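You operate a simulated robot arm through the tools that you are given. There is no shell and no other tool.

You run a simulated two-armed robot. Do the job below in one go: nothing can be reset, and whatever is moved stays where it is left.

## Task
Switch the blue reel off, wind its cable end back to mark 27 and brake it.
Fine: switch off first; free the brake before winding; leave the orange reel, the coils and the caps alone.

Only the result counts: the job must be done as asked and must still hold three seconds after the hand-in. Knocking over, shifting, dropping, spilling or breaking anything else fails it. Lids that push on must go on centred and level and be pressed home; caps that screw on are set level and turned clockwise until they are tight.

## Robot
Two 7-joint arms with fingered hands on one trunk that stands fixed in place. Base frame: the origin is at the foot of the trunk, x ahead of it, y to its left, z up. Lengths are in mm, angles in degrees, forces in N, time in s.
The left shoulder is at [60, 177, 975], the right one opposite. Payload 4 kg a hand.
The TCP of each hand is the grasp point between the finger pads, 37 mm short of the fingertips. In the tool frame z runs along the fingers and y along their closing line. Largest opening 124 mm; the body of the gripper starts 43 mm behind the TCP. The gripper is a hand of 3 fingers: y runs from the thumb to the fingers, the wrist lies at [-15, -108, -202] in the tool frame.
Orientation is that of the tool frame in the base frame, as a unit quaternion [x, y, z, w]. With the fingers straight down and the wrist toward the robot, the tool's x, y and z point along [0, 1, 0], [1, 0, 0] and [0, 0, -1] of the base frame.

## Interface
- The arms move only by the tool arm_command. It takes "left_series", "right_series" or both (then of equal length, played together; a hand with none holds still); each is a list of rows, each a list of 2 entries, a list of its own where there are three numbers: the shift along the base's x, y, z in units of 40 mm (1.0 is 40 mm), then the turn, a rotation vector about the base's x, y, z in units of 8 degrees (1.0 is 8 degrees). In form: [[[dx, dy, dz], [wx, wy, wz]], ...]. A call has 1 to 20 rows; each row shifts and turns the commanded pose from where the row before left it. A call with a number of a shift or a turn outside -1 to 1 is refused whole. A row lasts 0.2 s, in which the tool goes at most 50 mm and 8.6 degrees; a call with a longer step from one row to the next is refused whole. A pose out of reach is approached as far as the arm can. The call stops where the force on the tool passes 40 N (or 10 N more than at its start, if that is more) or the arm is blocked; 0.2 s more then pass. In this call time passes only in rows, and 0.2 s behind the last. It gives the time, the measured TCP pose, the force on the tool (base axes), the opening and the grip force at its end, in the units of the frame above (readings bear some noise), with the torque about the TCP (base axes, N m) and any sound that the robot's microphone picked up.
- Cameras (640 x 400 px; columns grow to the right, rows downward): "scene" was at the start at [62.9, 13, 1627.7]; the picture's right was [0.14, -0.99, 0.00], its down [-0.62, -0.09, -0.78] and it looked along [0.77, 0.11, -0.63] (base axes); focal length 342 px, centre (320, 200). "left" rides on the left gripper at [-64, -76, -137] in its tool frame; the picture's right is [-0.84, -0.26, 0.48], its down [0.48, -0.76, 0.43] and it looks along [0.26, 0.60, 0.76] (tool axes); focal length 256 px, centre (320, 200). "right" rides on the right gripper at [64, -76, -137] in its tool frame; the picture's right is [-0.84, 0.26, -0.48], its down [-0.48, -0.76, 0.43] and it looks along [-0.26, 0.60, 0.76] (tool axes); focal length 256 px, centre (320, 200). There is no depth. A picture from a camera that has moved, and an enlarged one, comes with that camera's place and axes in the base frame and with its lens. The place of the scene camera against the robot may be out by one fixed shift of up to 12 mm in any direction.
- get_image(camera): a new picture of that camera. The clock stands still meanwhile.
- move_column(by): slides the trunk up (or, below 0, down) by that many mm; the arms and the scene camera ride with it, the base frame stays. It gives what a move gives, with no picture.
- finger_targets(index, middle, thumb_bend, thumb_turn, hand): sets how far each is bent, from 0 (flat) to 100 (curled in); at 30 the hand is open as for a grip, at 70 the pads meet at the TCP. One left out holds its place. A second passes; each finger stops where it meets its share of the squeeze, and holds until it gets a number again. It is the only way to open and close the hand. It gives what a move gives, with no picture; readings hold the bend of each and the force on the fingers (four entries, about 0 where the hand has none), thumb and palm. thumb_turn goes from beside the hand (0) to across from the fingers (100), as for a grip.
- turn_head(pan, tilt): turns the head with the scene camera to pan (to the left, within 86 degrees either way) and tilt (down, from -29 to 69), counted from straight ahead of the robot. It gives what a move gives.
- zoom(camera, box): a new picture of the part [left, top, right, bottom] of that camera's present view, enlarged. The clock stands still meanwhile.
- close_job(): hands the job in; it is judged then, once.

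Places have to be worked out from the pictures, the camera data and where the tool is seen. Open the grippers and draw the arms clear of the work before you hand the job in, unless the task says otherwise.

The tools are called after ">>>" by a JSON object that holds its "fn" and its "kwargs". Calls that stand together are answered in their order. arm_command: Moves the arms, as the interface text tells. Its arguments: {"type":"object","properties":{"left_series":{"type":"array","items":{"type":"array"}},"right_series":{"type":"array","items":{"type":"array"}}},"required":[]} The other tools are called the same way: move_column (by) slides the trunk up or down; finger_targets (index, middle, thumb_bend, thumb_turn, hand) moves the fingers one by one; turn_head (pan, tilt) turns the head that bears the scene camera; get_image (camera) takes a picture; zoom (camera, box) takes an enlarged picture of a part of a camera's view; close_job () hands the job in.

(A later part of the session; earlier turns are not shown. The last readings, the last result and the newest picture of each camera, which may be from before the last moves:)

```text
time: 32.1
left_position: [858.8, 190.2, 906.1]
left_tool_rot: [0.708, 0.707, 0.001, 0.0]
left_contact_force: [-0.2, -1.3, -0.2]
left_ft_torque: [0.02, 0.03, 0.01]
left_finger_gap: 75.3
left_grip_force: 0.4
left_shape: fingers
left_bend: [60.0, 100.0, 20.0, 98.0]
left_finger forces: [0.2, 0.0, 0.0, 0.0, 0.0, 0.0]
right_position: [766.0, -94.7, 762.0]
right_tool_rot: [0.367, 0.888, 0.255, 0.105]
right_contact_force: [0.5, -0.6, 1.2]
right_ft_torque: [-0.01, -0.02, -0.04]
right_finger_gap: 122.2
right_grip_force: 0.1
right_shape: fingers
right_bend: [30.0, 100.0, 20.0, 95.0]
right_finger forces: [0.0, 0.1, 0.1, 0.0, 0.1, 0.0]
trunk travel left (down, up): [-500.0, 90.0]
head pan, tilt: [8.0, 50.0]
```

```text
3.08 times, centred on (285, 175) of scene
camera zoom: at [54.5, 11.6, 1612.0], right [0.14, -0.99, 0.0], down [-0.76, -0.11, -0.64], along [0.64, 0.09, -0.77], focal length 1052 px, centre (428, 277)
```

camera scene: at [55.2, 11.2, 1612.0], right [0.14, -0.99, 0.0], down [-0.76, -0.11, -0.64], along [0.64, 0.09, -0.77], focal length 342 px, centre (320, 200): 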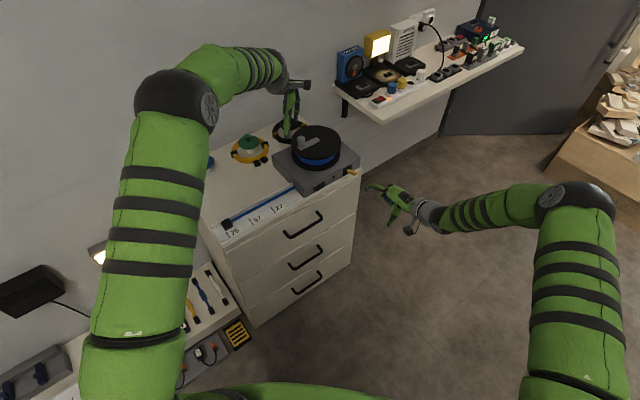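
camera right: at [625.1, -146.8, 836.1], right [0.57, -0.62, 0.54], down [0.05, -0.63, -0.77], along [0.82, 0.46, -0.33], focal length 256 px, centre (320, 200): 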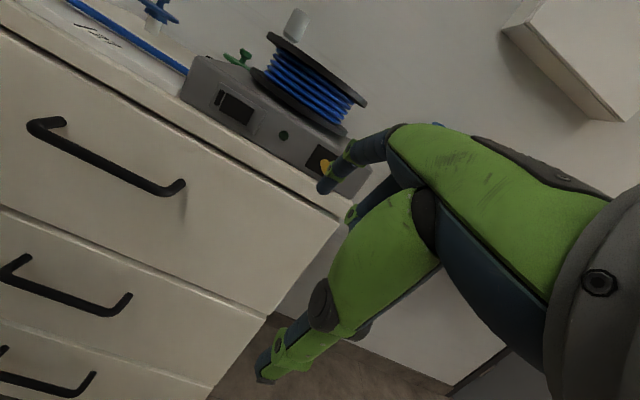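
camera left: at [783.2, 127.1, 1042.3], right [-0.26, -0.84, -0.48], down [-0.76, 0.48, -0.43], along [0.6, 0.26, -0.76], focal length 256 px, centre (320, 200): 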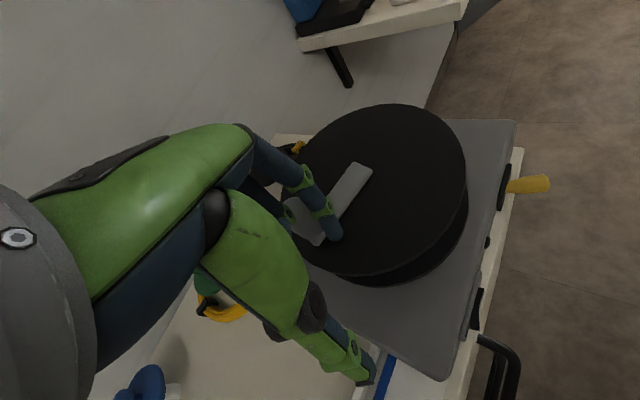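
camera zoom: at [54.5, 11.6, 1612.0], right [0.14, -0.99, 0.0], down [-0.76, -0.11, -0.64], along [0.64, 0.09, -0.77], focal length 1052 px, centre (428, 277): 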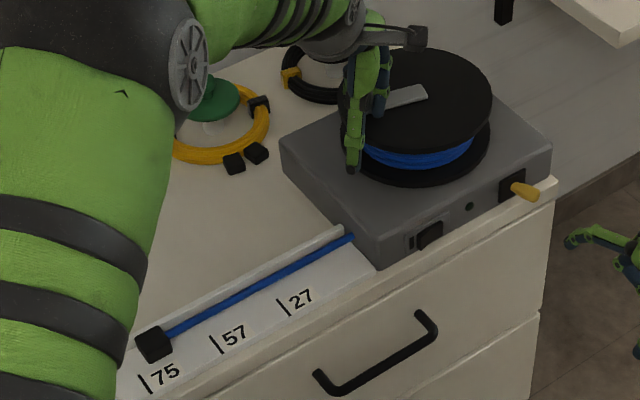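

Clockwise turns freely and the cable end moved toward 57, so the brake is free and clockwise winds it in (counter-clockwise was simply at the end of its payout). I raise 4 mm and continue pushing the knob along the circle in 10° steps.

>>> {"fn": "arm_command", "kwargs": {"left_series": [[[0.1675, 0.1675, 0.1], [0, 0, 0]], [[0.1925, 0.135, 0], [0, 0, 0]], [[0.2125, 0.0975, 0], [0, 0, 0]], [[0.2275, 0.0625, 0], [0, 0, 0]]]}}

>>> {"fn": "get_image", "kwargs": {"camera": "left"}}

>>> {"fn": "zoom", "kwargs": {"camera": "scene", "box": [200, 110, 370, 240]}}

>>> {"fn": "zoom", "kwargs": {"camera": "right", "box": [180, 0, 380, 130]}}

```text
time: 33.1
left_position: [892.8, 210.1, 911.1]
left_tool_rot: [0.707, 0.707, 0.0, 0.001]
left_contact_force: [-0.5, 0.3, -0.5]
left_ft_torque: [0.02, -0.01, 0.02]
left_finger_gap: 74.9
left_grip_force: 0.1
left_shape: fingers
left_bend: [60.0, 100.0, 20.0, 98.0]
left_finger forces: [0.0, 0.0, 0.1, 0.0, 0.0, 0.0]
right_position: [766.3, -94.9, 762.4]
right_tool_rot: [0.367, 0.888, 0.255, 0.105]
right_contact_force: [0.9, 0.6, -0.1]
right_ft_torque: [-0.02, 0.0, -0.03]
right_finger_gap: 122.3
right_grip_force: 0.1
right_shape: fingers
right_bend: [30.0, 100.0, 20.0, 95.0]
right_finger forces: [0.0, 0.0, 0.0, 0.1, 0.0, 0.1]
trunk travel left (down, up): [-500.0, 90.0]
head pan, tilt: [8.0, 50.0]
```

```text
taken
camera left: at [816.7, 146.1, 1047.0], right [-0.26, -0.84, -0.48], down [-0.76, 0.48, -0.43], along [0.6, 0.26, -0.76], focal length 256 px, centre (320, 200)
```

left: 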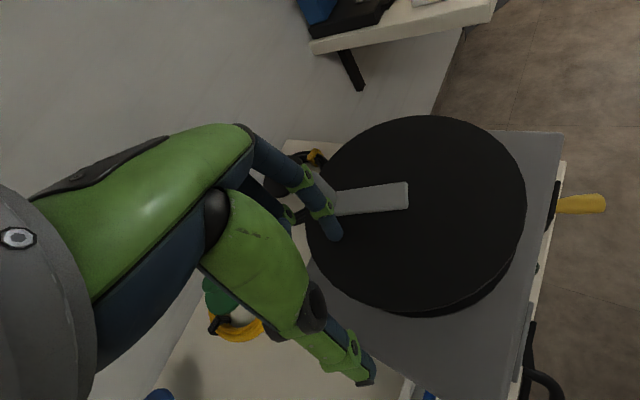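

```text
3.08 times, centred on (285, 175) of scene
camera zoom: at [54.8, 11.9, 1612.0], right [0.14, -0.99, 0.0], down [-0.76, -0.11, -0.64], along [0.64, 0.09, -0.77], focal length 1052 px, centre (428, 277)
```

zoom: 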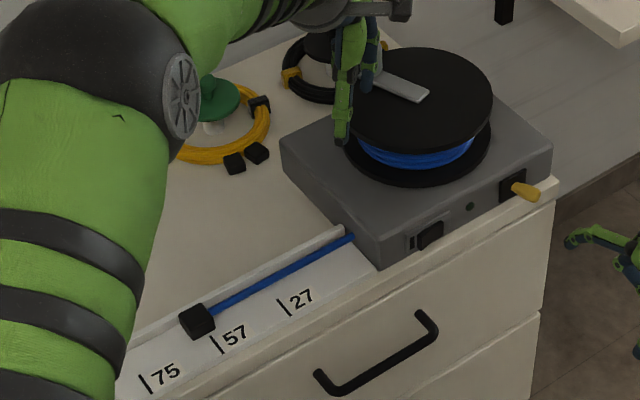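

```text
3.08 times, centred on (280, 65) of right
camera zoom: at [624.9, -146.2, 836.4], right [0.57, -0.62, 0.55], down [0.05, -0.63, -0.77], along [0.82, 0.46, -0.33], focal length 788 px, centre (443, 615)
```

zoom: 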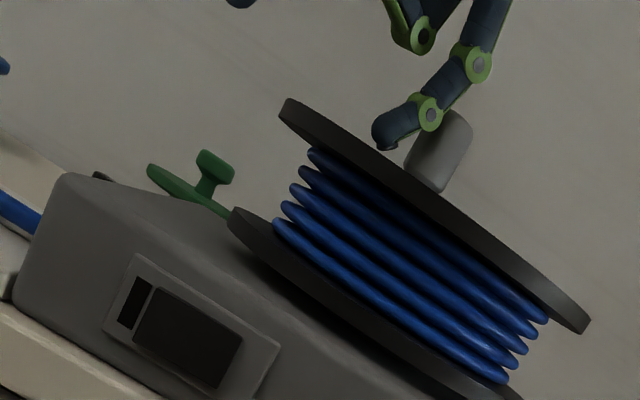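

Works smoothly: the cable end is now nearly at 57. I continue another 40° along the circle.

>>> {"fn": "arm_command", "kwargs": {"left_series": [[[0.235, 0.02, 0], [0, 0, 0]], [[0.235, -0.02, 0], [0, 0, 0]], [[0.2275, -0.0625, 0], [0, 0, 0]], [[0.2125, -0.0975, 0], [0, 0, 0]]]}}

>>> {"fn": "get_image", "kwargs": {"camera": "left"}}

>>> {"fn": "zoom", "kwargs": {"camera": "scene", "box": [200, 110, 370, 240]}}

>>> {"fn": "zoom", "kwargs": {"camera": "right", "box": [180, 0, 380, 130]}}

```text
time: 34.1
left_position: [928.8, 201.6, 910.7]
left_tool_rot: [0.707, 0.707, 0.001, 0.0]
left_contact_force: [-0.2, -0.2, -0.9]
left_ft_torque: [-0.04, -0.01, 0.05]
left_finger_gap: 75.0
left_grip_force: 0.1
left_shape: fingers
left_bend: [60.0, 100.0, 20.0, 98.0]
left_finger forces: [0.1, 0.0, 0.0, 0.1, 0.0, 0.0]
right_position: [766.6, -93.8, 762.2]
right_tool_rot: [0.367, 0.888, 0.255, 0.106]
right_contact_force: [0.5, -0.1, -0.4]
right_ft_torque: [-0.03, 0.0, 0.0]
right_finger_gap: 122.2
right_grip_force: 0.0
right_shape: fingers
right_bend: [30.0, 100.0, 20.0, 95.0]
right_finger forces: [0.0, 0.0, 0.0, 0.0, 0.0, 0.1]
trunk travel left (down, up): [-500.0, 90.0]
head pan, tilt: [8.0, 50.0]
```

```text
taken
camera left: at [852.6, 138.1, 1046.9], right [-0.26, -0.84, -0.48], down [-0.76, 0.48, -0.43], along [0.6, 0.26, -0.76], focal length 256 px, centre (320, 200)
```

left: 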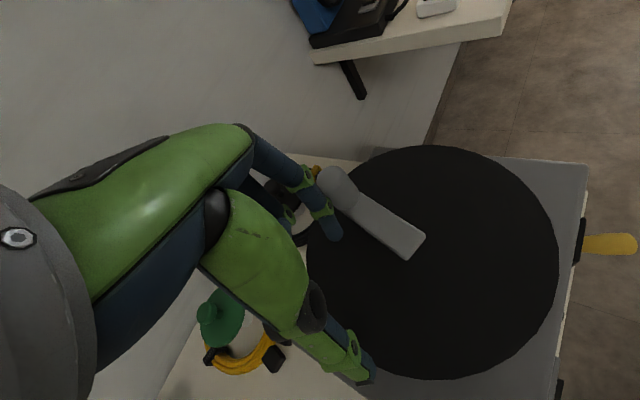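

```text
3.08 times, centred on (285, 175) of scene
camera zoom: at [54.7, 11.6, 1612.0], right [0.14, -0.99, 0.0], down [-0.76, -0.11, -0.64], along [0.64, 0.09, -0.77], focal length 1052 px, centre (428, 277)
```

zoom: 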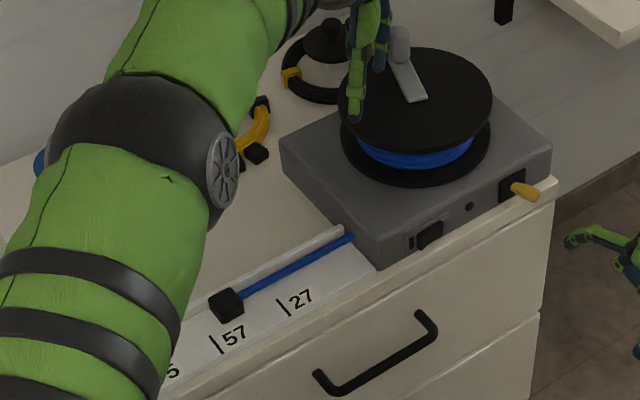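

```text
3.08 times, centred on (280, 65) of right
camera zoom: at [624.8, -146.7, 836.3], right [0.57, -0.62, 0.54], down [0.05, -0.63, -0.77], along [0.82, 0.46, -0.33], focal length 788 px, centre (443, 615)
```

zoom: 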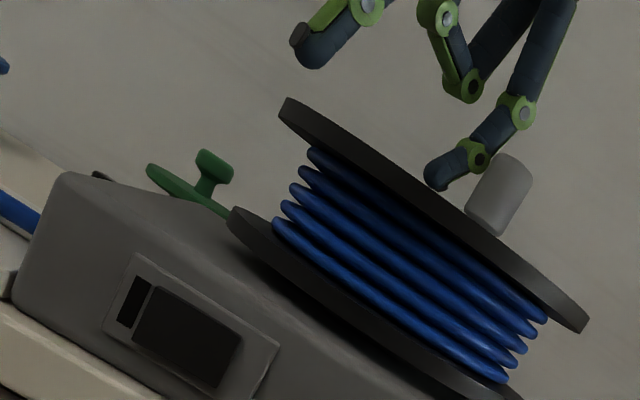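

The cable end is past 57; about 48 mm remain to 27 by block centre. I continue with 30° more, then measure finely.

>>> {"fn": "arm_command", "kwargs": {"left_series": [[[0.19, -0.1375, 0], [0, 0, 0]], [[0.165, -0.17, 0], [0, 0, 0]], [[0.13, -0.195, 0], [0, 0, 0]]]}}

>>> {"fn": "get_image", "kwargs": {"camera": "left"}}

>>> {"fn": "zoom", "kwargs": {"camera": "scene", "box": [200, 170, 320, 240]}}

>>> {"fn": "get_image", "kwargs": {"camera": "right"}}

```text
time: 34.9
left_position: [938.9, 184.2, 913.8]
left_tool_rot: [0.707, 0.708, 0.0, 0.0]
left_contact_force: [0.0, -0.7, -0.4]
left_ft_torque: [0.0, -0.02, 0.0]
left_finger_gap: 75.2
left_grip_force: 0.0
left_shape: fingers
left_bend: [60.0, 100.0, 20.0, 98.0]
left_finger forces: [0.0, 0.0, 0.1, 0.1, 0.0, 0.0]
left hand out of reach, approached as far as the arm can: row 2, 3
right_position: [766.1, -95.2, 761.3]
right_tool_rot: [0.367, 0.888, 0.255, 0.106]
right_contact_force: [0.0, -0.8, 0.7]
right_ft_torque: [0.03, -0.02, -0.02]
right_finger_gap: 122.3
right_grip_force: 0.1
right_shape: fingers
right_bend: [30.0, 100.0, 20.0, 95.0]
right_finger forces: [0.0, 0.0, 0.0, 0.0, 0.1, 0.0]
trunk travel left (down, up): [-500.0, 90.0]
head pan, tilt: [8.0, 50.0]
```

```text
taken
camera left: at [864.0, 119.7, 1049.0], right [-0.26, -0.84, -0.48], down [-0.76, 0.48, -0.43], along [0.6, 0.26, -0.76], focal length 256 px, centre (320, 200)
```

left: 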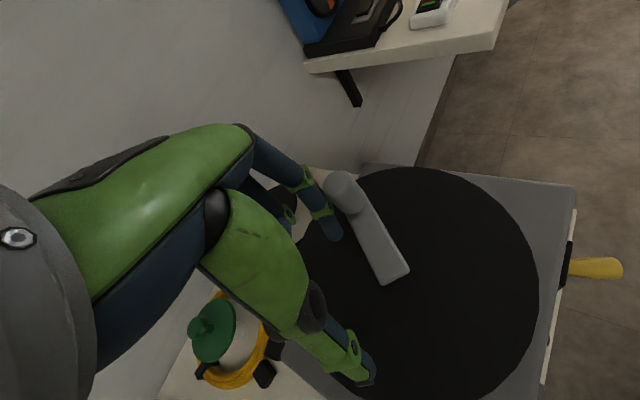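

```text
5.33 times, centred on (260, 205) of scene
camera zoom: at [54.6, 11.5, 1612.0], right [0.14, -0.99, 0.0], down [-0.76, -0.11, -0.64], along [0.64, 0.09, -0.77], focal length 1823 px, centre (640, 173)
```

zoom: 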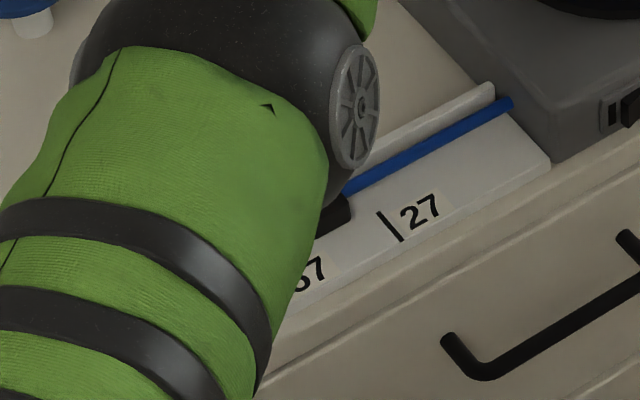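

```text
taken
camera right: at [624.7, -146.8, 836.4], right [0.57, -0.62, 0.55], down [0.05, -0.63, -0.77], along [0.82, 0.46, -0.33], focal length 256 px, centre (320, 200)
```

right: 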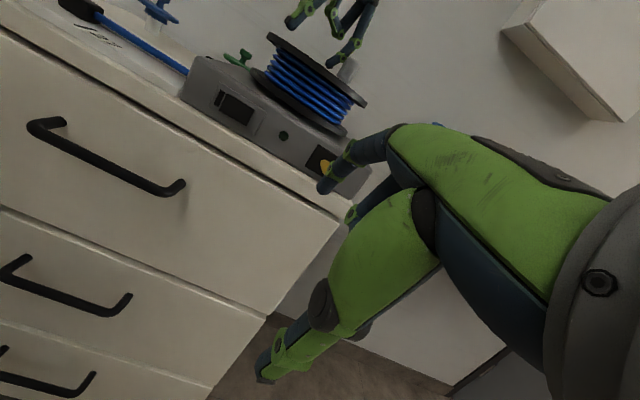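

The left arm hit its reach limit at x≈939 and the elbow now hides the scale; by knob angle roughly 25 mm (≈26°) of winding remain. I lift the finger, draw back and check the scale, and straighten the index for more reach.

>>> {"fn": "arm_command", "kwargs": {"left_series": [[[-0.5, 0.1, 0.6], [0, 0, 0]], [[-0.5, 0.3, 0.8], [0, 0, 0]], [[-0.8, 0.3, 0.2], [0, 0, 0]], [[-0.9, 0.3, 0], [0, 0, 0]]]}}

>>> {"fn": "finger_targets", "kwargs": {"hand": "left", "index": 40}}

>>> {"fn": "get_image", "kwargs": {"camera": "left"}}

>>> {"fn": "zoom", "kwargs": {"camera": "scene", "box": [200, 110, 370, 240]}}

>>> {"fn": "zoom", "kwargs": {"camera": "scene", "box": [200, 170, 320, 240]}}

```text
time: 35.9
left_position: [830.3, 221.1, 980.3]
left_tool_rot: [0.707, 0.707, 0.001, 0.0]
left_contact_force: [-0.2, 0.1, 0.1]
left_ft_torque: [0.0, 0.01, 0.02]
left_finger_gap: 75.3
left_grip_force: 0.0
left_shape: fingers
left_bend: [60.0, 100.0, 20.0, 98.0]
left_finger forces: [0.1, 0.0, 0.1, 0.0, 0.0, 0.0]
right_position: [764.8, -94.9, 762.0]
right_tool_rot: [0.367, 0.888, 0.255, 0.105]
right_contact_force: [0.9, 0.1, 0.3]
right_ft_torque: [0.0, 0.0, -0.03]
right_finger_gap: 121.7
right_grip_force: 0.0
right_shape: fingers
right_bend: [30.0, 100.0, 20.0, 95.0]
right_finger forces: [0.0, 0.1, 0.0, 0.0, 0.0, 0.0]
trunk travel left (down, up): [-500.0, 90.0]
head pan, tilt: [8.0, 50.0]
```

```text
time: 36.9
left_position: [830.4, 220.4, 978.9]
left_tool_rot: [0.707, 0.707, 0.0, 0.0]
left_contact_force: [-0.6, -0.1, 0.0]
left_ft_torque: [0.05, 0.03, -0.01]
left_finger_gap: 106.6
left_grip_force: 0.0
left_shape: fingers
left_bend: [40.0, 100.0, 20.0, 98.0]
left_finger forces: [0.1, 0.0, 0.0, 0.0, 0.0, 0.0]
right_position: [766.5, -94.6, 762.3]
right_tool_rot: [0.367, 0.888, 0.255, 0.105]
right_contact_force: [-0.3, -0.5, 0.2]
right_ft_torque: [-0.06, 0.0, 0.0]
right_finger_gap: 122.5
right_grip_force: 0.0
right_shape: fingers
right_bend: [30.0, 100.0, 20.0, 95.0]
right_finger forces: [0.0, 0.1, 0.1, 0.1, 0.1, 0.0]
trunk travel left (down, up): [-500.0, 90.0]
head pan, tilt: [8.0, 50.0]
```

```text
taken
camera left: at [755.7, 157.1, 1115.8], right [-0.26, -0.84, -0.48], down [-0.76, 0.48, -0.43], along [0.6, 0.26, -0.76], focal length 256 px, centre (320, 200)
```

left: 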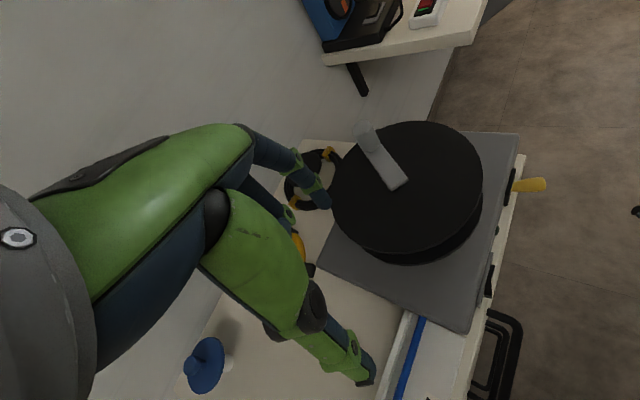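

```text
3.08 times, centred on (285, 175) of scene
camera zoom: at [54.4, 11.6, 1612.0], right [0.14, -0.99, 0.0], down [-0.76, -0.11, -0.64], along [0.64, 0.09, -0.77], focal length 1052 px, centre (428, 277)
```

zoom: 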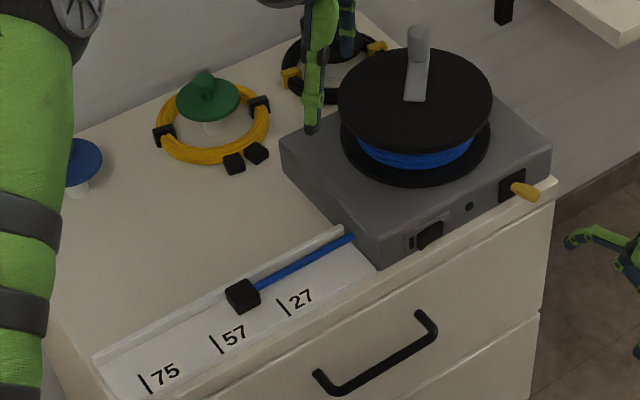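

```text
5.33 times, centred on (260, 205) of scene
camera zoom: at [54.4, 11.6, 1612.0], right [0.14, -0.99, 0.0], down [-0.76, -0.11, -0.64], along [0.64, 0.09, -0.77], focal length 1823 px, centre (640, 173)
```

zoom: 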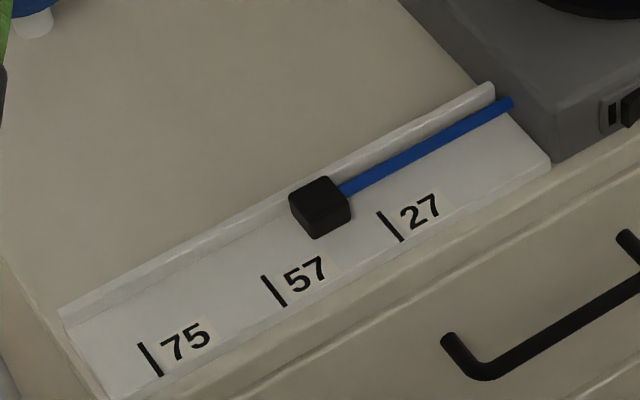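

The scale is clear to see now: the block sits between 57 and 27. I zoom in more to measure its offset from mark 27.

>>> {"fn": "zoom", "kwargs": {"camera": "scene", "box": [248, 194, 296, 224]}}

>>> {"fn": "zoom", "kwargs": {"camera": "left", "box": [300, 100, 500, 240]}}

```text
13.33 times, centred on (272, 209) of scene
camera zoom: at [54.4, 11.6, 1612.0], right [0.14, -0.99, 0.0], down [-0.76, -0.11, -0.64], along [0.64, 0.09, -0.77], focal length 4557 px, centre (960, 80)
```

zoom: 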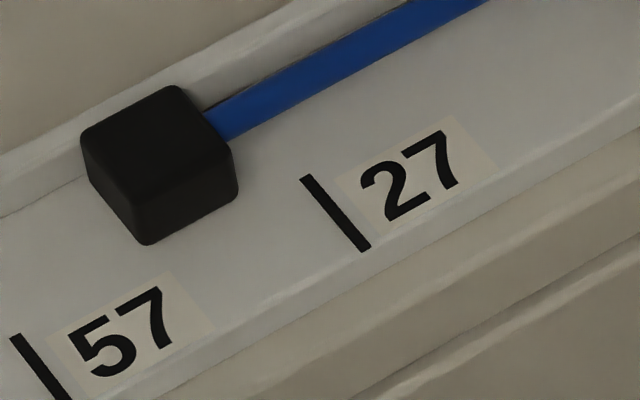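

```text
2.86 times, centred on (400, 170) of left
camera zoom: at [755.7, 157.1, 1115.8], right [-0.26, -0.84, -0.48], down [-0.76, 0.48, -0.43], along [0.6, 0.26, -0.76], focal length 731 px, centre (91, 286)
```

zoom: 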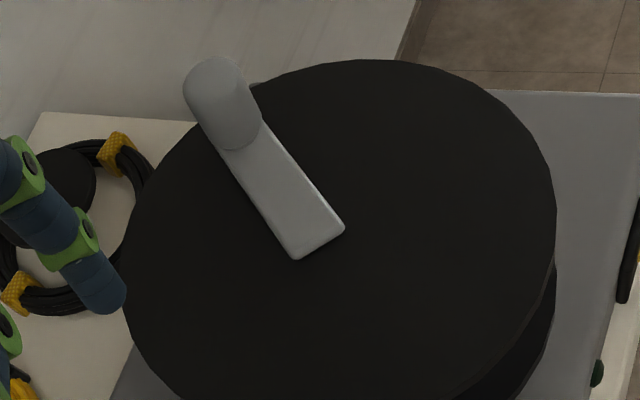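

The block centre needs about 28 mm more (≈31° of crank), with the knob now at ≈[981,152] and the reel axis refined to ≈[923,146]. With the straighter index (tip ≈ TCP+[50,-9,-35]) I come down on the left side of the knob.

>>> {"fn": "arm_command", "kwargs": {"left_series": [[[0.813, -0.1975, -0.5], [0, 0, 0]], [[0.813, -0.1975, -0.5], [0, 0, 0]], [[0.813, -0.1975, 0], [0, 0, 0]], [[0, 0, -0.5], [0, 0, 0]]]}}

>>> {"fn": "get_image", "kwargs": {"camera": "left"}}

>>> {"fn": "zoom", "kwargs": {"camera": "right", "box": [180, 0, 380, 130]}}

>>> {"fn": "zoom", "kwargs": {"camera": "scene", "box": [260, 80, 370, 170]}}

```text
time: 37.9
left_position: [928.1, 198.7, 916.9]
left_tool_rot: [0.707, 0.708, 0.0, -0.001]
left_contact_force: [-0.4, 0.1, -0.4]
left_ft_torque: [-0.02, -0.02, 0.0]
left_finger_gap: 106.5
left_grip_force: 0.1
left_shape: fingers
left_bend: [40.0, 100.0, 20.0, 98.0]
left_finger forces: [0.0, 0.0, 0.0, 0.1, 0.1, 0.0]
right_position: [766.8, -94.1, 761.3]
right_tool_rot: [0.367, 0.888, 0.255, 0.107]
right_contact_force: [-0.6, 0.1, -0.3]
right_ft_torque: [-0.04, 0.03, -0.01]
right_finger_gap: 122.7
right_grip_force: 0.1
right_shape: fingers
right_bend: [30.0, 100.0, 20.0, 95.0]
right_finger forces: [0.0, 0.1, 0.0, 0.1, 0.0, 0.0]
trunk travel left (down, up): [-500.0, 90.0]
head pan, tilt: [8.0, 50.0]
```

```text
taken
camera left: at [852.5, 135.5, 1052.2], right [-0.26, -0.84, -0.48], down [-0.76, 0.48, -0.43], along [0.6, 0.26, -0.76], focal length 256 px, centre (320, 200)
```

left: 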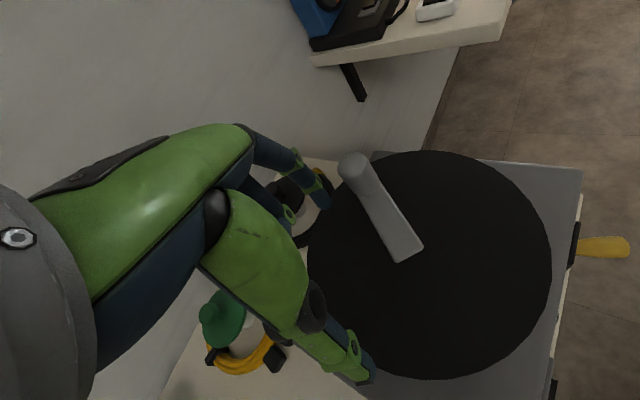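

```text
3.08 times, centred on (280, 65) of right
camera zoom: at [624.6, -146.6, 836.5], right [0.57, -0.62, 0.55], down [0.05, -0.63, -0.77], along [0.82, 0.46, -0.33], focal length 788 px, centre (443, 615)
```

zoom: 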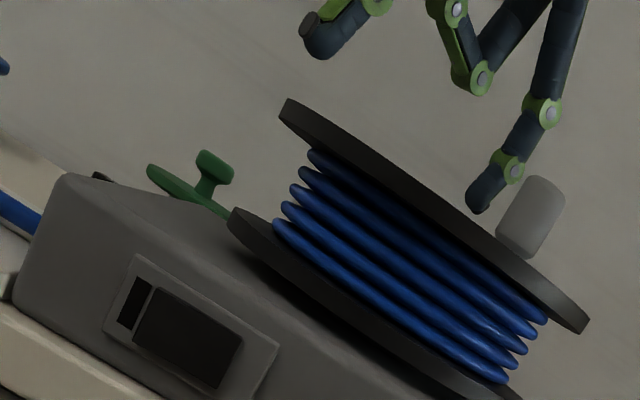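

```text
4.44 times, centred on (315, 125) of scene
camera zoom: at [54.4, 11.6, 1612.1], right [0.14, -0.99, 0.0], down [-0.76, -0.11, -0.64], along [0.64, 0.09, -0.77], focal length 1519 px, centre (342, 533)
```

zoom: 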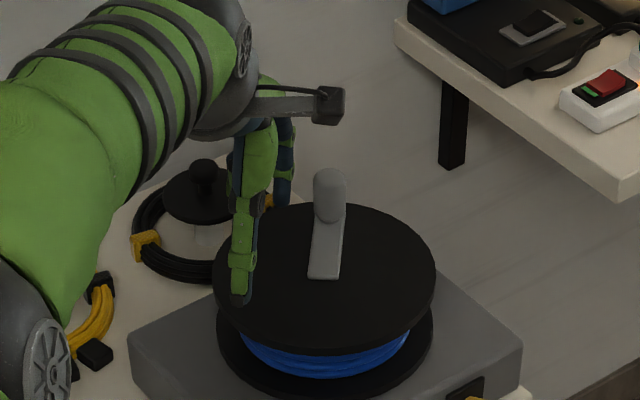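

The tip is about 40 mm to the left of the knob, just above the disc. I push in −y by 40 mm first, then check.

>>> {"fn": "arm_command", "kwargs": {"left_series": [[[0, -0.2, 0], [0, 0, 0]], [[0, -0.2, 0], [0, 0, 0]], [[0, -0.2, 0], [0, 0, 0]], [[0, -0.2, 0], [0, 0, 0]], [[0, -0.2, 0], [0, 0, 0]]]}}

>>> {"fn": "get_image", "kwargs": {"camera": "left"}}

>>> {"fn": "zoom", "kwargs": {"camera": "scene", "box": [248, 184, 312, 224]}}

>>> {"fn": "zoom", "kwargs": {"camera": "right", "box": [180, 0, 380, 130]}}

```text
time: 39.1
left_position: [929.0, 159.3, 917.0]
left_tool_rot: [0.707, 0.707, 0.0, 0.0]
left_contact_force: [-0.1, 0.2, 0.0]
left_ft_torque: [-0.02, -0.01, 0.0]
left_finger_gap: 106.8
left_grip_force: 0.1
left_shape: fingers
left_bend: [40.0, 100.0, 20.0, 98.0]
left_finger forces: [0.1, 0.0, 0.0, 0.1, 0.0, 0.0]
right_position: [766.9, -93.9, 761.4]
right_tool_rot: [0.367, 0.888, 0.255, 0.105]
right_contact_force: [0.5, 0.3, 0.1]
right_ft_torque: [0.03, -0.02, 0.01]
right_finger_gap: 122.4
right_grip_force: 0.0
right_shape: fingers
right_bend: [30.0, 100.0, 20.0, 95.0]
right_finger forces: [0.0, 0.0, 0.1, 0.0, 0.1, 0.0]
trunk travel left (down, up): [-500.0, 90.0]
head pan, tilt: [8.0, 50.0]
```

```text
taken
camera left: at [853.0, 95.6, 1052.6], right [-0.26, -0.84, -0.48], down [-0.76, 0.48, -0.43], along [0.6, 0.26, -0.76], focal length 256 px, centre (320, 200)
```

left: 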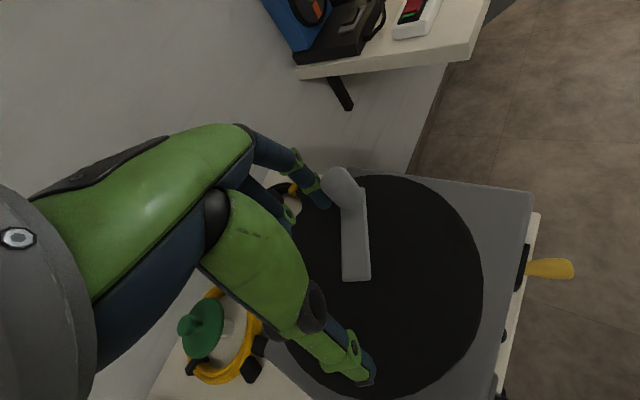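

```text
10.00 times, centred on (280, 204) of scene
camera zoom: at [54.5, 11.5, 1612.0], right [0.14, -0.99, 0.0], down [-0.76, -0.11, -0.64], along [0.64, 0.09, -0.77], focal length 3418 px, centre (720, 160)
```

zoom: 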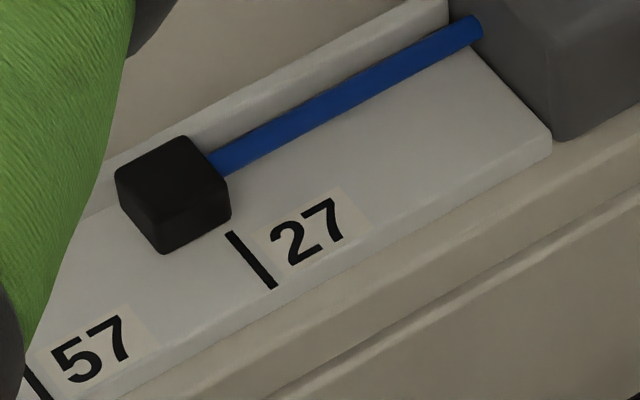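

```text
3.08 times, centred on (280, 65) of right
camera zoom: at [624.7, -146.8, 836.4], right [0.57, -0.62, 0.55], down [0.05, -0.63, -0.77], along [0.82, 0.46, -0.33], focal length 788 px, centre (443, 615)
```

zoom: 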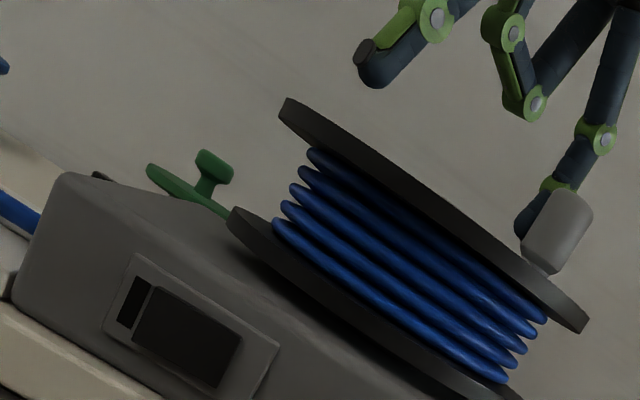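

The block now needs about 8 mm more. I push another 6 mm and measure again.

>>> {"fn": "arm_command", "kwargs": {"left_series": [[[0, -0.075, 0], [0, 0, 0]], [[0, -0.075, 0], [0, 0, 0]]]}}

>>> {"fn": "zoom", "kwargs": {"camera": "scene", "box": [248, 184, 312, 224]}}

```text
time: 39.7
left_position: [929.4, 154.3, 916.8]
left_tool_rot: [0.707, 0.707, 0.0, 0.0]
left_contact_force: [0.8, 0.7, -0.8]
left_ft_torque: [0.04, -0.01, -0.03]
left_finger_gap: 106.7
left_grip_force: 0.2
left_shape: fingers
left_bend: [40.0, 100.0, 20.0, 98.0]
left_finger forces: [0.3, 0.0, 0.0, 0.1, 0.0, 0.1]
right_position: [766.6, -95.6, 761.5]
right_tool_rot: [0.367, 0.888, 0.255, 0.105]
right_contact_force: [0.0, -0.7, 0.3]
right_ft_torque: [-0.01, 0.0, -0.02]
right_finger_gap: 122.2
right_grip_force: 0.0
right_shape: fingers
right_bend: [30.0, 100.0, 20.0, 95.0]
right_finger forces: [0.1, 0.0, 0.1, 0.0, 0.1, 0.0]
trunk travel left (down, up): [-500.0, 90.0]
head pan, tilt: [8.0, 50.0]
```

```text
10.00 times, centred on (280, 204) of scene
camera zoom: at [54.5, 11.6, 1612.0], right [0.14, -0.99, 0.0], down [-0.76, -0.11, -0.64], along [0.64, 0.09, -0.77], focal length 3418 px, centre (720, 160)
```

zoom: 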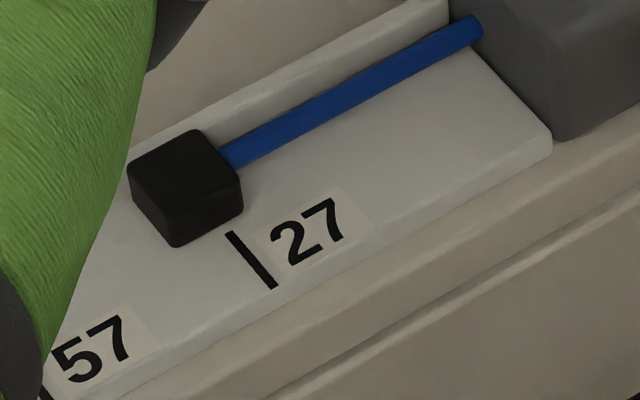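

About 4 mm remain; I push a last 4.5 mm.

>>> {"fn": "arm_command", "kwargs": {"left_series": [[[0, -0.06, 0], [0, 0, 0]], [[0, -0.06, 0], [0, 0, 0]]]}}

>>> {"fn": "zoom", "kwargs": {"camera": "scene", "box": [256, 189, 304, 219]}}

```text
time: 40.3
left_position: [926.9, 149.2, 915.8]
left_tool_rot: [0.707, 0.707, 0.0, 0.0]
left_contact_force: [1.2, 0.6, 0.5]
left_ft_torque: [0.01, -0.02, 0.0]
left_finger_gap: 106.5
left_grip_force: 0.5
left_shape: fingers
left_bend: [40.0, 100.0, 20.0, 98.0]
left_finger forces: [0.3, 0.1, 0.0, 0.1, 0.0, 0.1]
right_position: [766.7, -95.3, 761.7]
right_tool_rot: [0.367, 0.889, 0.254, 0.105]
right_contact_force: [0.4, -0.8, 0.0]
right_ft_torque: [0.01, 0.0, 0.04]
right_finger_gap: 122.4
right_grip_force: 0.0
right_shape: fingers
right_bend: [30.0, 100.0, 20.0, 95.0]
right_finger forces: [0.1, 0.1, 0.0, 0.1, 0.0, 0.0]
trunk travel left (down, up): [-500.0, 90.0]
head pan, tilt: [8.0, 50.0]
```

```text
13.33 times, centred on (280, 204) of scene
camera zoom: at [54.5, 11.6, 1612.0], right [0.14, -0.99, 0.0], down [-0.76, -0.11, -0.64], along [0.64, 0.09, -0.77], focal length 4557 px, centre (853, 147)
```

zoom: 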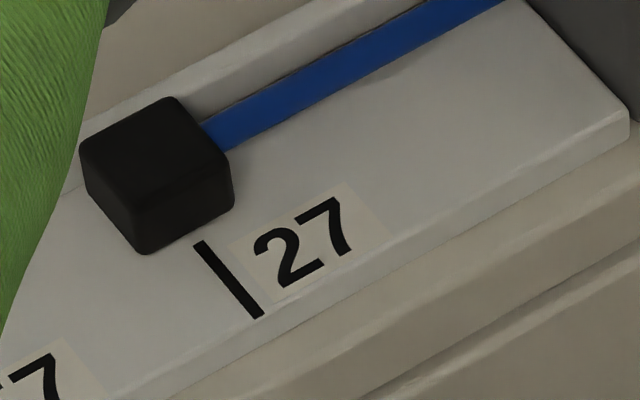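

The block's centre is now lined up with mark 27 (within about 0.5 mm). I withdraw the left finger sideways away from the knob, up and back, and check again.

>>> {"fn": "arm_command", "kwargs": {"left_series": [[[0, 0.4, 0], [0, 0, 0]], [[0, 0.3, 0.5], [0, 0, 0]], [[-0.5, 0.2, 0.8], [0, 0, 0]], [[-0.9, 0.4, 0.2], [0, 0, 0]], [[-0.9, 0.5, 0.2], [0, 0, 0]], [[-0.9, 0.5, 0.3], [0, 0, 0]], [[-0.9, 0.5, 0.3], [0, 0, 0]]]}}

>>> {"fn": "zoom", "kwargs": {"camera": "scene", "box": [256, 189, 304, 219]}}

>>> {"fn": "get_image", "kwargs": {"camera": "scene"}}

>>> {"fn": "get_image", "kwargs": {"camera": "left"}}

```text
time: 41.9
left_position: [765.2, 260.0, 1008.1]
left_tool_rot: [0.707, 0.707, 0.0, 0.0]
left_contact_force: [0.0, -0.5, 0.0]
left_ft_torque: [0.02, 0.01, 0.0]
left_finger_gap: 106.7
left_grip_force: 0.1
left_shape: fingers
left_bend: [40.0, 100.0, 20.0, 98.0]
left_finger forces: [0.0, 0.0, 0.0, 0.0, 0.0, 0.0]
right_position: [765.3, -95.5, 761.8]
right_tool_rot: [0.368, 0.888, 0.255, 0.105]
right_contact_force: [0.0, 0.8, -0.5]
right_ft_torque: [-0.02, 0.0, 0.01]
right_finger_gap: 122.2
right_grip_force: 0.1
right_shape: fingers
right_bend: [30.0, 100.0, 20.0, 95.0]
right_finger forces: [0.0, 0.1, 0.1, 0.0, 0.0, 0.0]
trunk travel left (down, up): [-500.0, 90.0]
head pan, tilt: [8.0, 50.0]
```

```text
13.33 times, centred on (280, 204) of scene
camera zoom: at [53.7, 11.9, 1612.0], right [0.14, -0.99, 0.0], down [-0.76, -0.11, -0.64], along [0.64, 0.09, -0.77], focal length 4557 px, centre (853, 147)
```

zoom: 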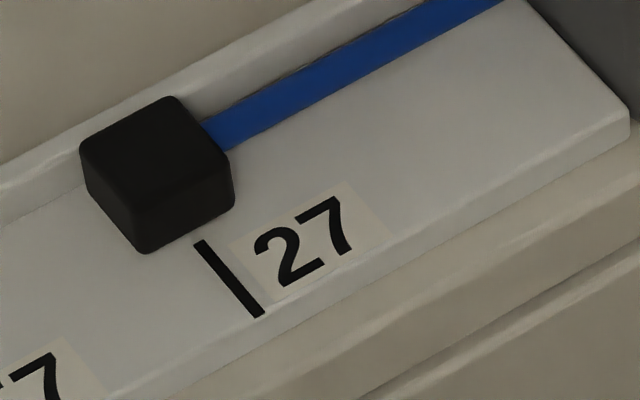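

```text
taken
camera scene: at [53.7, 11.9, 1612.0], right [0.14, -0.99, 0.0], down [-0.76, -0.11, -0.64], along [0.64, 0.09, -0.77], focal length 342 px, centre (320, 200)
```

scene: 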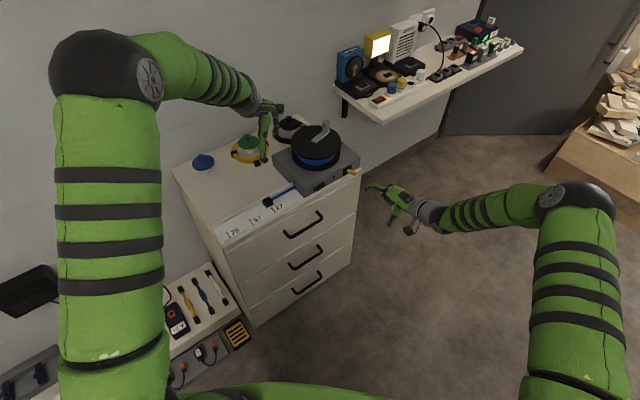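

```text
taken
camera left: at [688.9, 195.1, 1143.8], right [-0.26, -0.84, -0.48], down [-0.76, 0.48, -0.44], along [0.6, 0.26, -0.76], focal length 256 px, centre (320, 200)
```

left: 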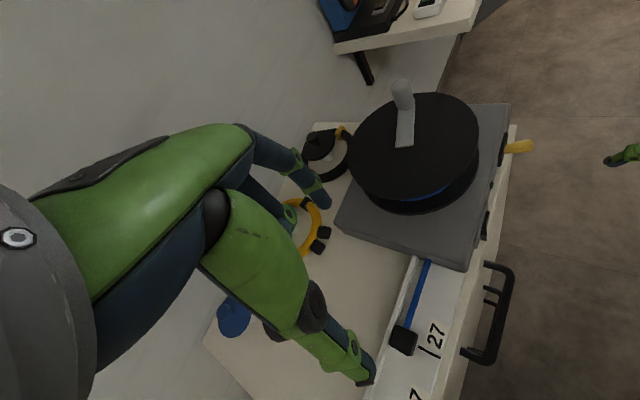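

The block stays on mark 27. Now I bring the right fingertip to the right side of the brake lever.

>>> {"fn": "arm_command", "kwargs": {"right_series": [[[0.81, -0.81, -0.05], [0, 0, 0]], [[0.507, 0.507, 0], [0, 0, 0]], [[0.507, 0.507, 0], [0, 0, 0]]], "left_series": [[[-0.6, 0.6, 0.3], [0, 0, 0]], [[-0.6, 0.6, 0.3], [0, 0, 0]], [[-0.6, 0.6, 0.3], [0, 0, 0]]]}}

>>> {"fn": "zoom", "kwargs": {"camera": "scene", "box": [320, 150, 400, 200]}}

>>> {"fn": "zoom", "kwargs": {"camera": "right", "box": [220, 140, 420, 265]}}

```text
time: 42.7
left_position: [693.8, 331.2, 1043.8]
left_tool_rot: [0.707, 0.707, 0.001, -0.001]
left_contact_force: [-0.5, -0.2, -0.6]
left_ft_torque: [-0.03, 0.01, 0.01]
left_finger_gap: 106.9
left_grip_force: 0.0
left_shape: fingers
left_bend: [40.0, 100.0, 20.0, 98.0]
left_finger forces: [0.0, 0.1, 0.0, 0.0, 0.0, 0.0]
right_position: [838.4, -86.6, 759.1]
right_tool_rot: [0.367, 0.888, 0.255, 0.106]
right_contact_force: [-0.3, -0.3, 0.5]
right_ft_torque: [-0.02, 0.01, -0.02]
right_finger_gap: 122.4
right_grip_force: 0.0
right_shape: fingers
right_bend: [30.0, 100.0, 20.0, 95.0]
right_finger forces: [0.0, 0.0, 0.1, 0.0, 0.0, 0.1]
trunk travel left (down, up): [-500.0, 90.0]
head pan, tilt: [8.0, 50.0]
```

```text
8.00 times, centred on (360, 175) of scene
camera zoom: at [54.1, 12.4, 1612.0], right [0.14, -0.99, 0.0], down [-0.76, -0.11, -0.64], along [0.64, 0.09, -0.77], focal length 2734 px, centre (0, 400)
```

zoom: 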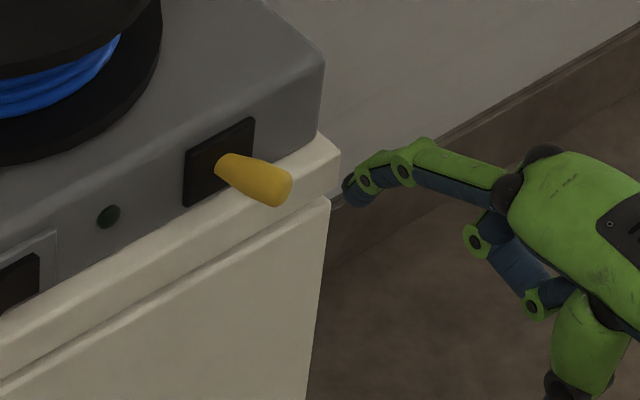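

```text
3.20 times, centred on (320, 202) of right
camera zoom: at [696.6, -137.9, 833.5], right [0.57, -0.62, 0.55], down [0.05, -0.63, -0.77], along [0.82, 0.46, -0.33], focal length 819 px, centre (320, 192)
```

zoom: 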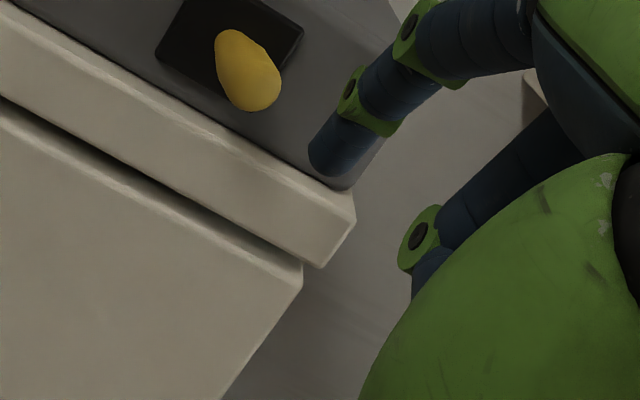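

The finger is right of the lever. I advance 27 mm and push the lever left in small steps.

>>> {"fn": "arm_command", "kwargs": {"right_series": [[[0.24, 0.24, 0], [0, 0, 0]], [[0.24, 0.24, 0], [0, 0, 0]], [[-0.0885, 0.0885, 0], [0, 0, 0]], [[-0.0885, 0.0885, 0], [0, 0, 0]], [[-0.0885, 0.0885, 0], [0, 0, 0]], [[-0.0885, 0.0885, 0], [0, 0, 0]], [[-0.0885, 0.0885, 0], [0, 0, 0]], [[-0.0885, 0.0885, 0], [0, 0, 0]], [[-0.0885, 0.0885, 0], [0, 0, 0]]]}}

>>> {"fn": "zoom", "kwargs": {"camera": "scene", "box": [310, 150, 390, 200]}}

>>> {"fn": "zoom", "kwargs": {"camera": "right", "box": [220, 140, 420, 265]}}

```text
time: 44.7
left_position: [694.5, 331.8, 1042.0]
left_tool_rot: [0.707, 0.707, -0.001, -0.001]
left_contact_force: [0.2, 0.1, 0.3]
left_ft_torque: [0.01, 0.0, 0.01]
left_finger_gap: 106.5
left_grip_force: 0.0
left_shape: fingers
left_bend: [40.0, 100.0, 20.0, 98.0]
left_finger forces: [0.0, 0.1, 0.1, 0.1, 0.0, 0.0]
right_position: [837.4, -43.7, 758.2]
right_tool_rot: [0.368, 0.888, 0.255, 0.106]
right_contact_force: [1.7, -1.9, 0.6]
right_ft_torque: [-0.01, 0.02, -0.15]
right_finger_gap: 121.9
right_grip_force: 0.4
right_shape: fingers
right_bend: [30.0, 100.0, 20.0, 95.0]
right_finger forces: [2.2, 0.1, 0.1, 0.0, 0.0, 0.0]
trunk travel left (down, up): [-500.0, 90.0]
head pan, tilt: [8.0, 50.0]
```

```text
8.00 times, centred on (350, 175) of scene
camera zoom: at [54.6, 11.5, 1612.0], right [0.14, -0.99, 0.0], down [-0.76, -0.11, -0.64], along [0.64, 0.09, -0.77], focal length 2734 px, centre (80, 400)
```

zoom: 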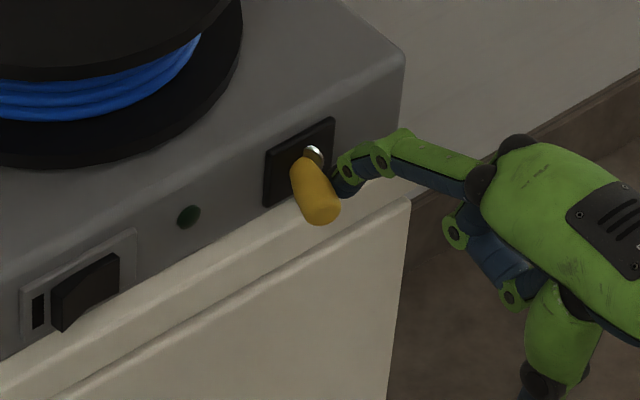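

```text
3.20 times, centred on (320, 202) of right
camera zoom: at [696.0, -95.8, 833.2], right [0.56, -0.62, 0.55], down [0.05, -0.63, -0.77], along [0.82, 0.46, -0.33], focal length 819 px, centre (320, 192)
```

zoom: 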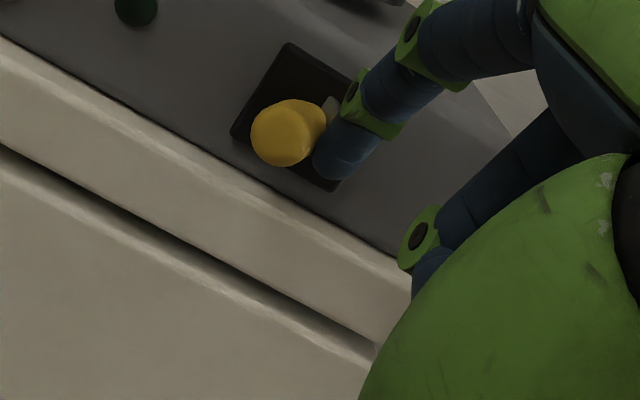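

The lever is nearly back to its left position. I push slightly further to its stop.

>>> {"fn": "arm_command", "kwargs": {"right_series": [[[-0.0885, 0.0885, 0], [0, 0, 0]], [[-0.0885, 0.0885, 0], [0, 0, 0]]]}}

>>> {"fn": "zoom", "kwargs": {"camera": "scene", "box": [310, 150, 390, 200]}}

```text
time: 45.3
left_position: [693.7, 329.2, 1042.7]
left_tool_rot: [0.708, 0.706, 0.0, 0.0]
left_contact_force: [-1.1, 0.2, -0.2]
left_ft_torque: [-0.02, 0.02, -0.01]
left_finger_gap: 106.7
left_grip_force: 0.1
left_shape: fingers
left_bend: [40.0, 100.0, 20.0, 98.0]
left_finger forces: [0.0, 0.1, 0.1, 0.0, 0.1, 0.0]
right_position: [832.0, -38.6, 756.9]
right_tool_rot: [0.369, 0.888, 0.254, 0.106]
right_contact_force: [7.9, -11.0, 2.6]
right_ft_torque: [0.23, -0.03, -1.13]
right_finger_gap: 122.5
right_grip_force: 6.8
right_shape: fingers
right_bend: [30.0, 100.0, 20.0, 95.0]
right_finger forces: [14.1, 0.1, 0.0, 0.0, 0.0, 0.1]
trunk travel left (down, up): [-500.0, 90.0]
head pan, tilt: [8.0, 50.0]
```

```text
8.00 times, centred on (350, 175) of scene
camera zoom: at [55.1, 10.5, 1612.0], right [0.14, -0.99, 0.0], down [-0.76, -0.11, -0.64], along [0.64, 0.09, -0.77], focal length 2734 px, centre (80, 400)
```

zoom: 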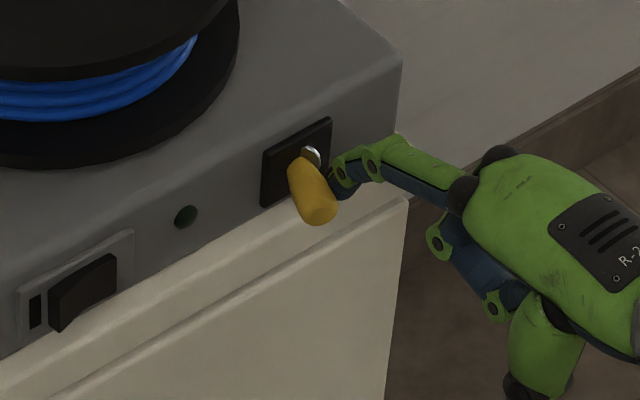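

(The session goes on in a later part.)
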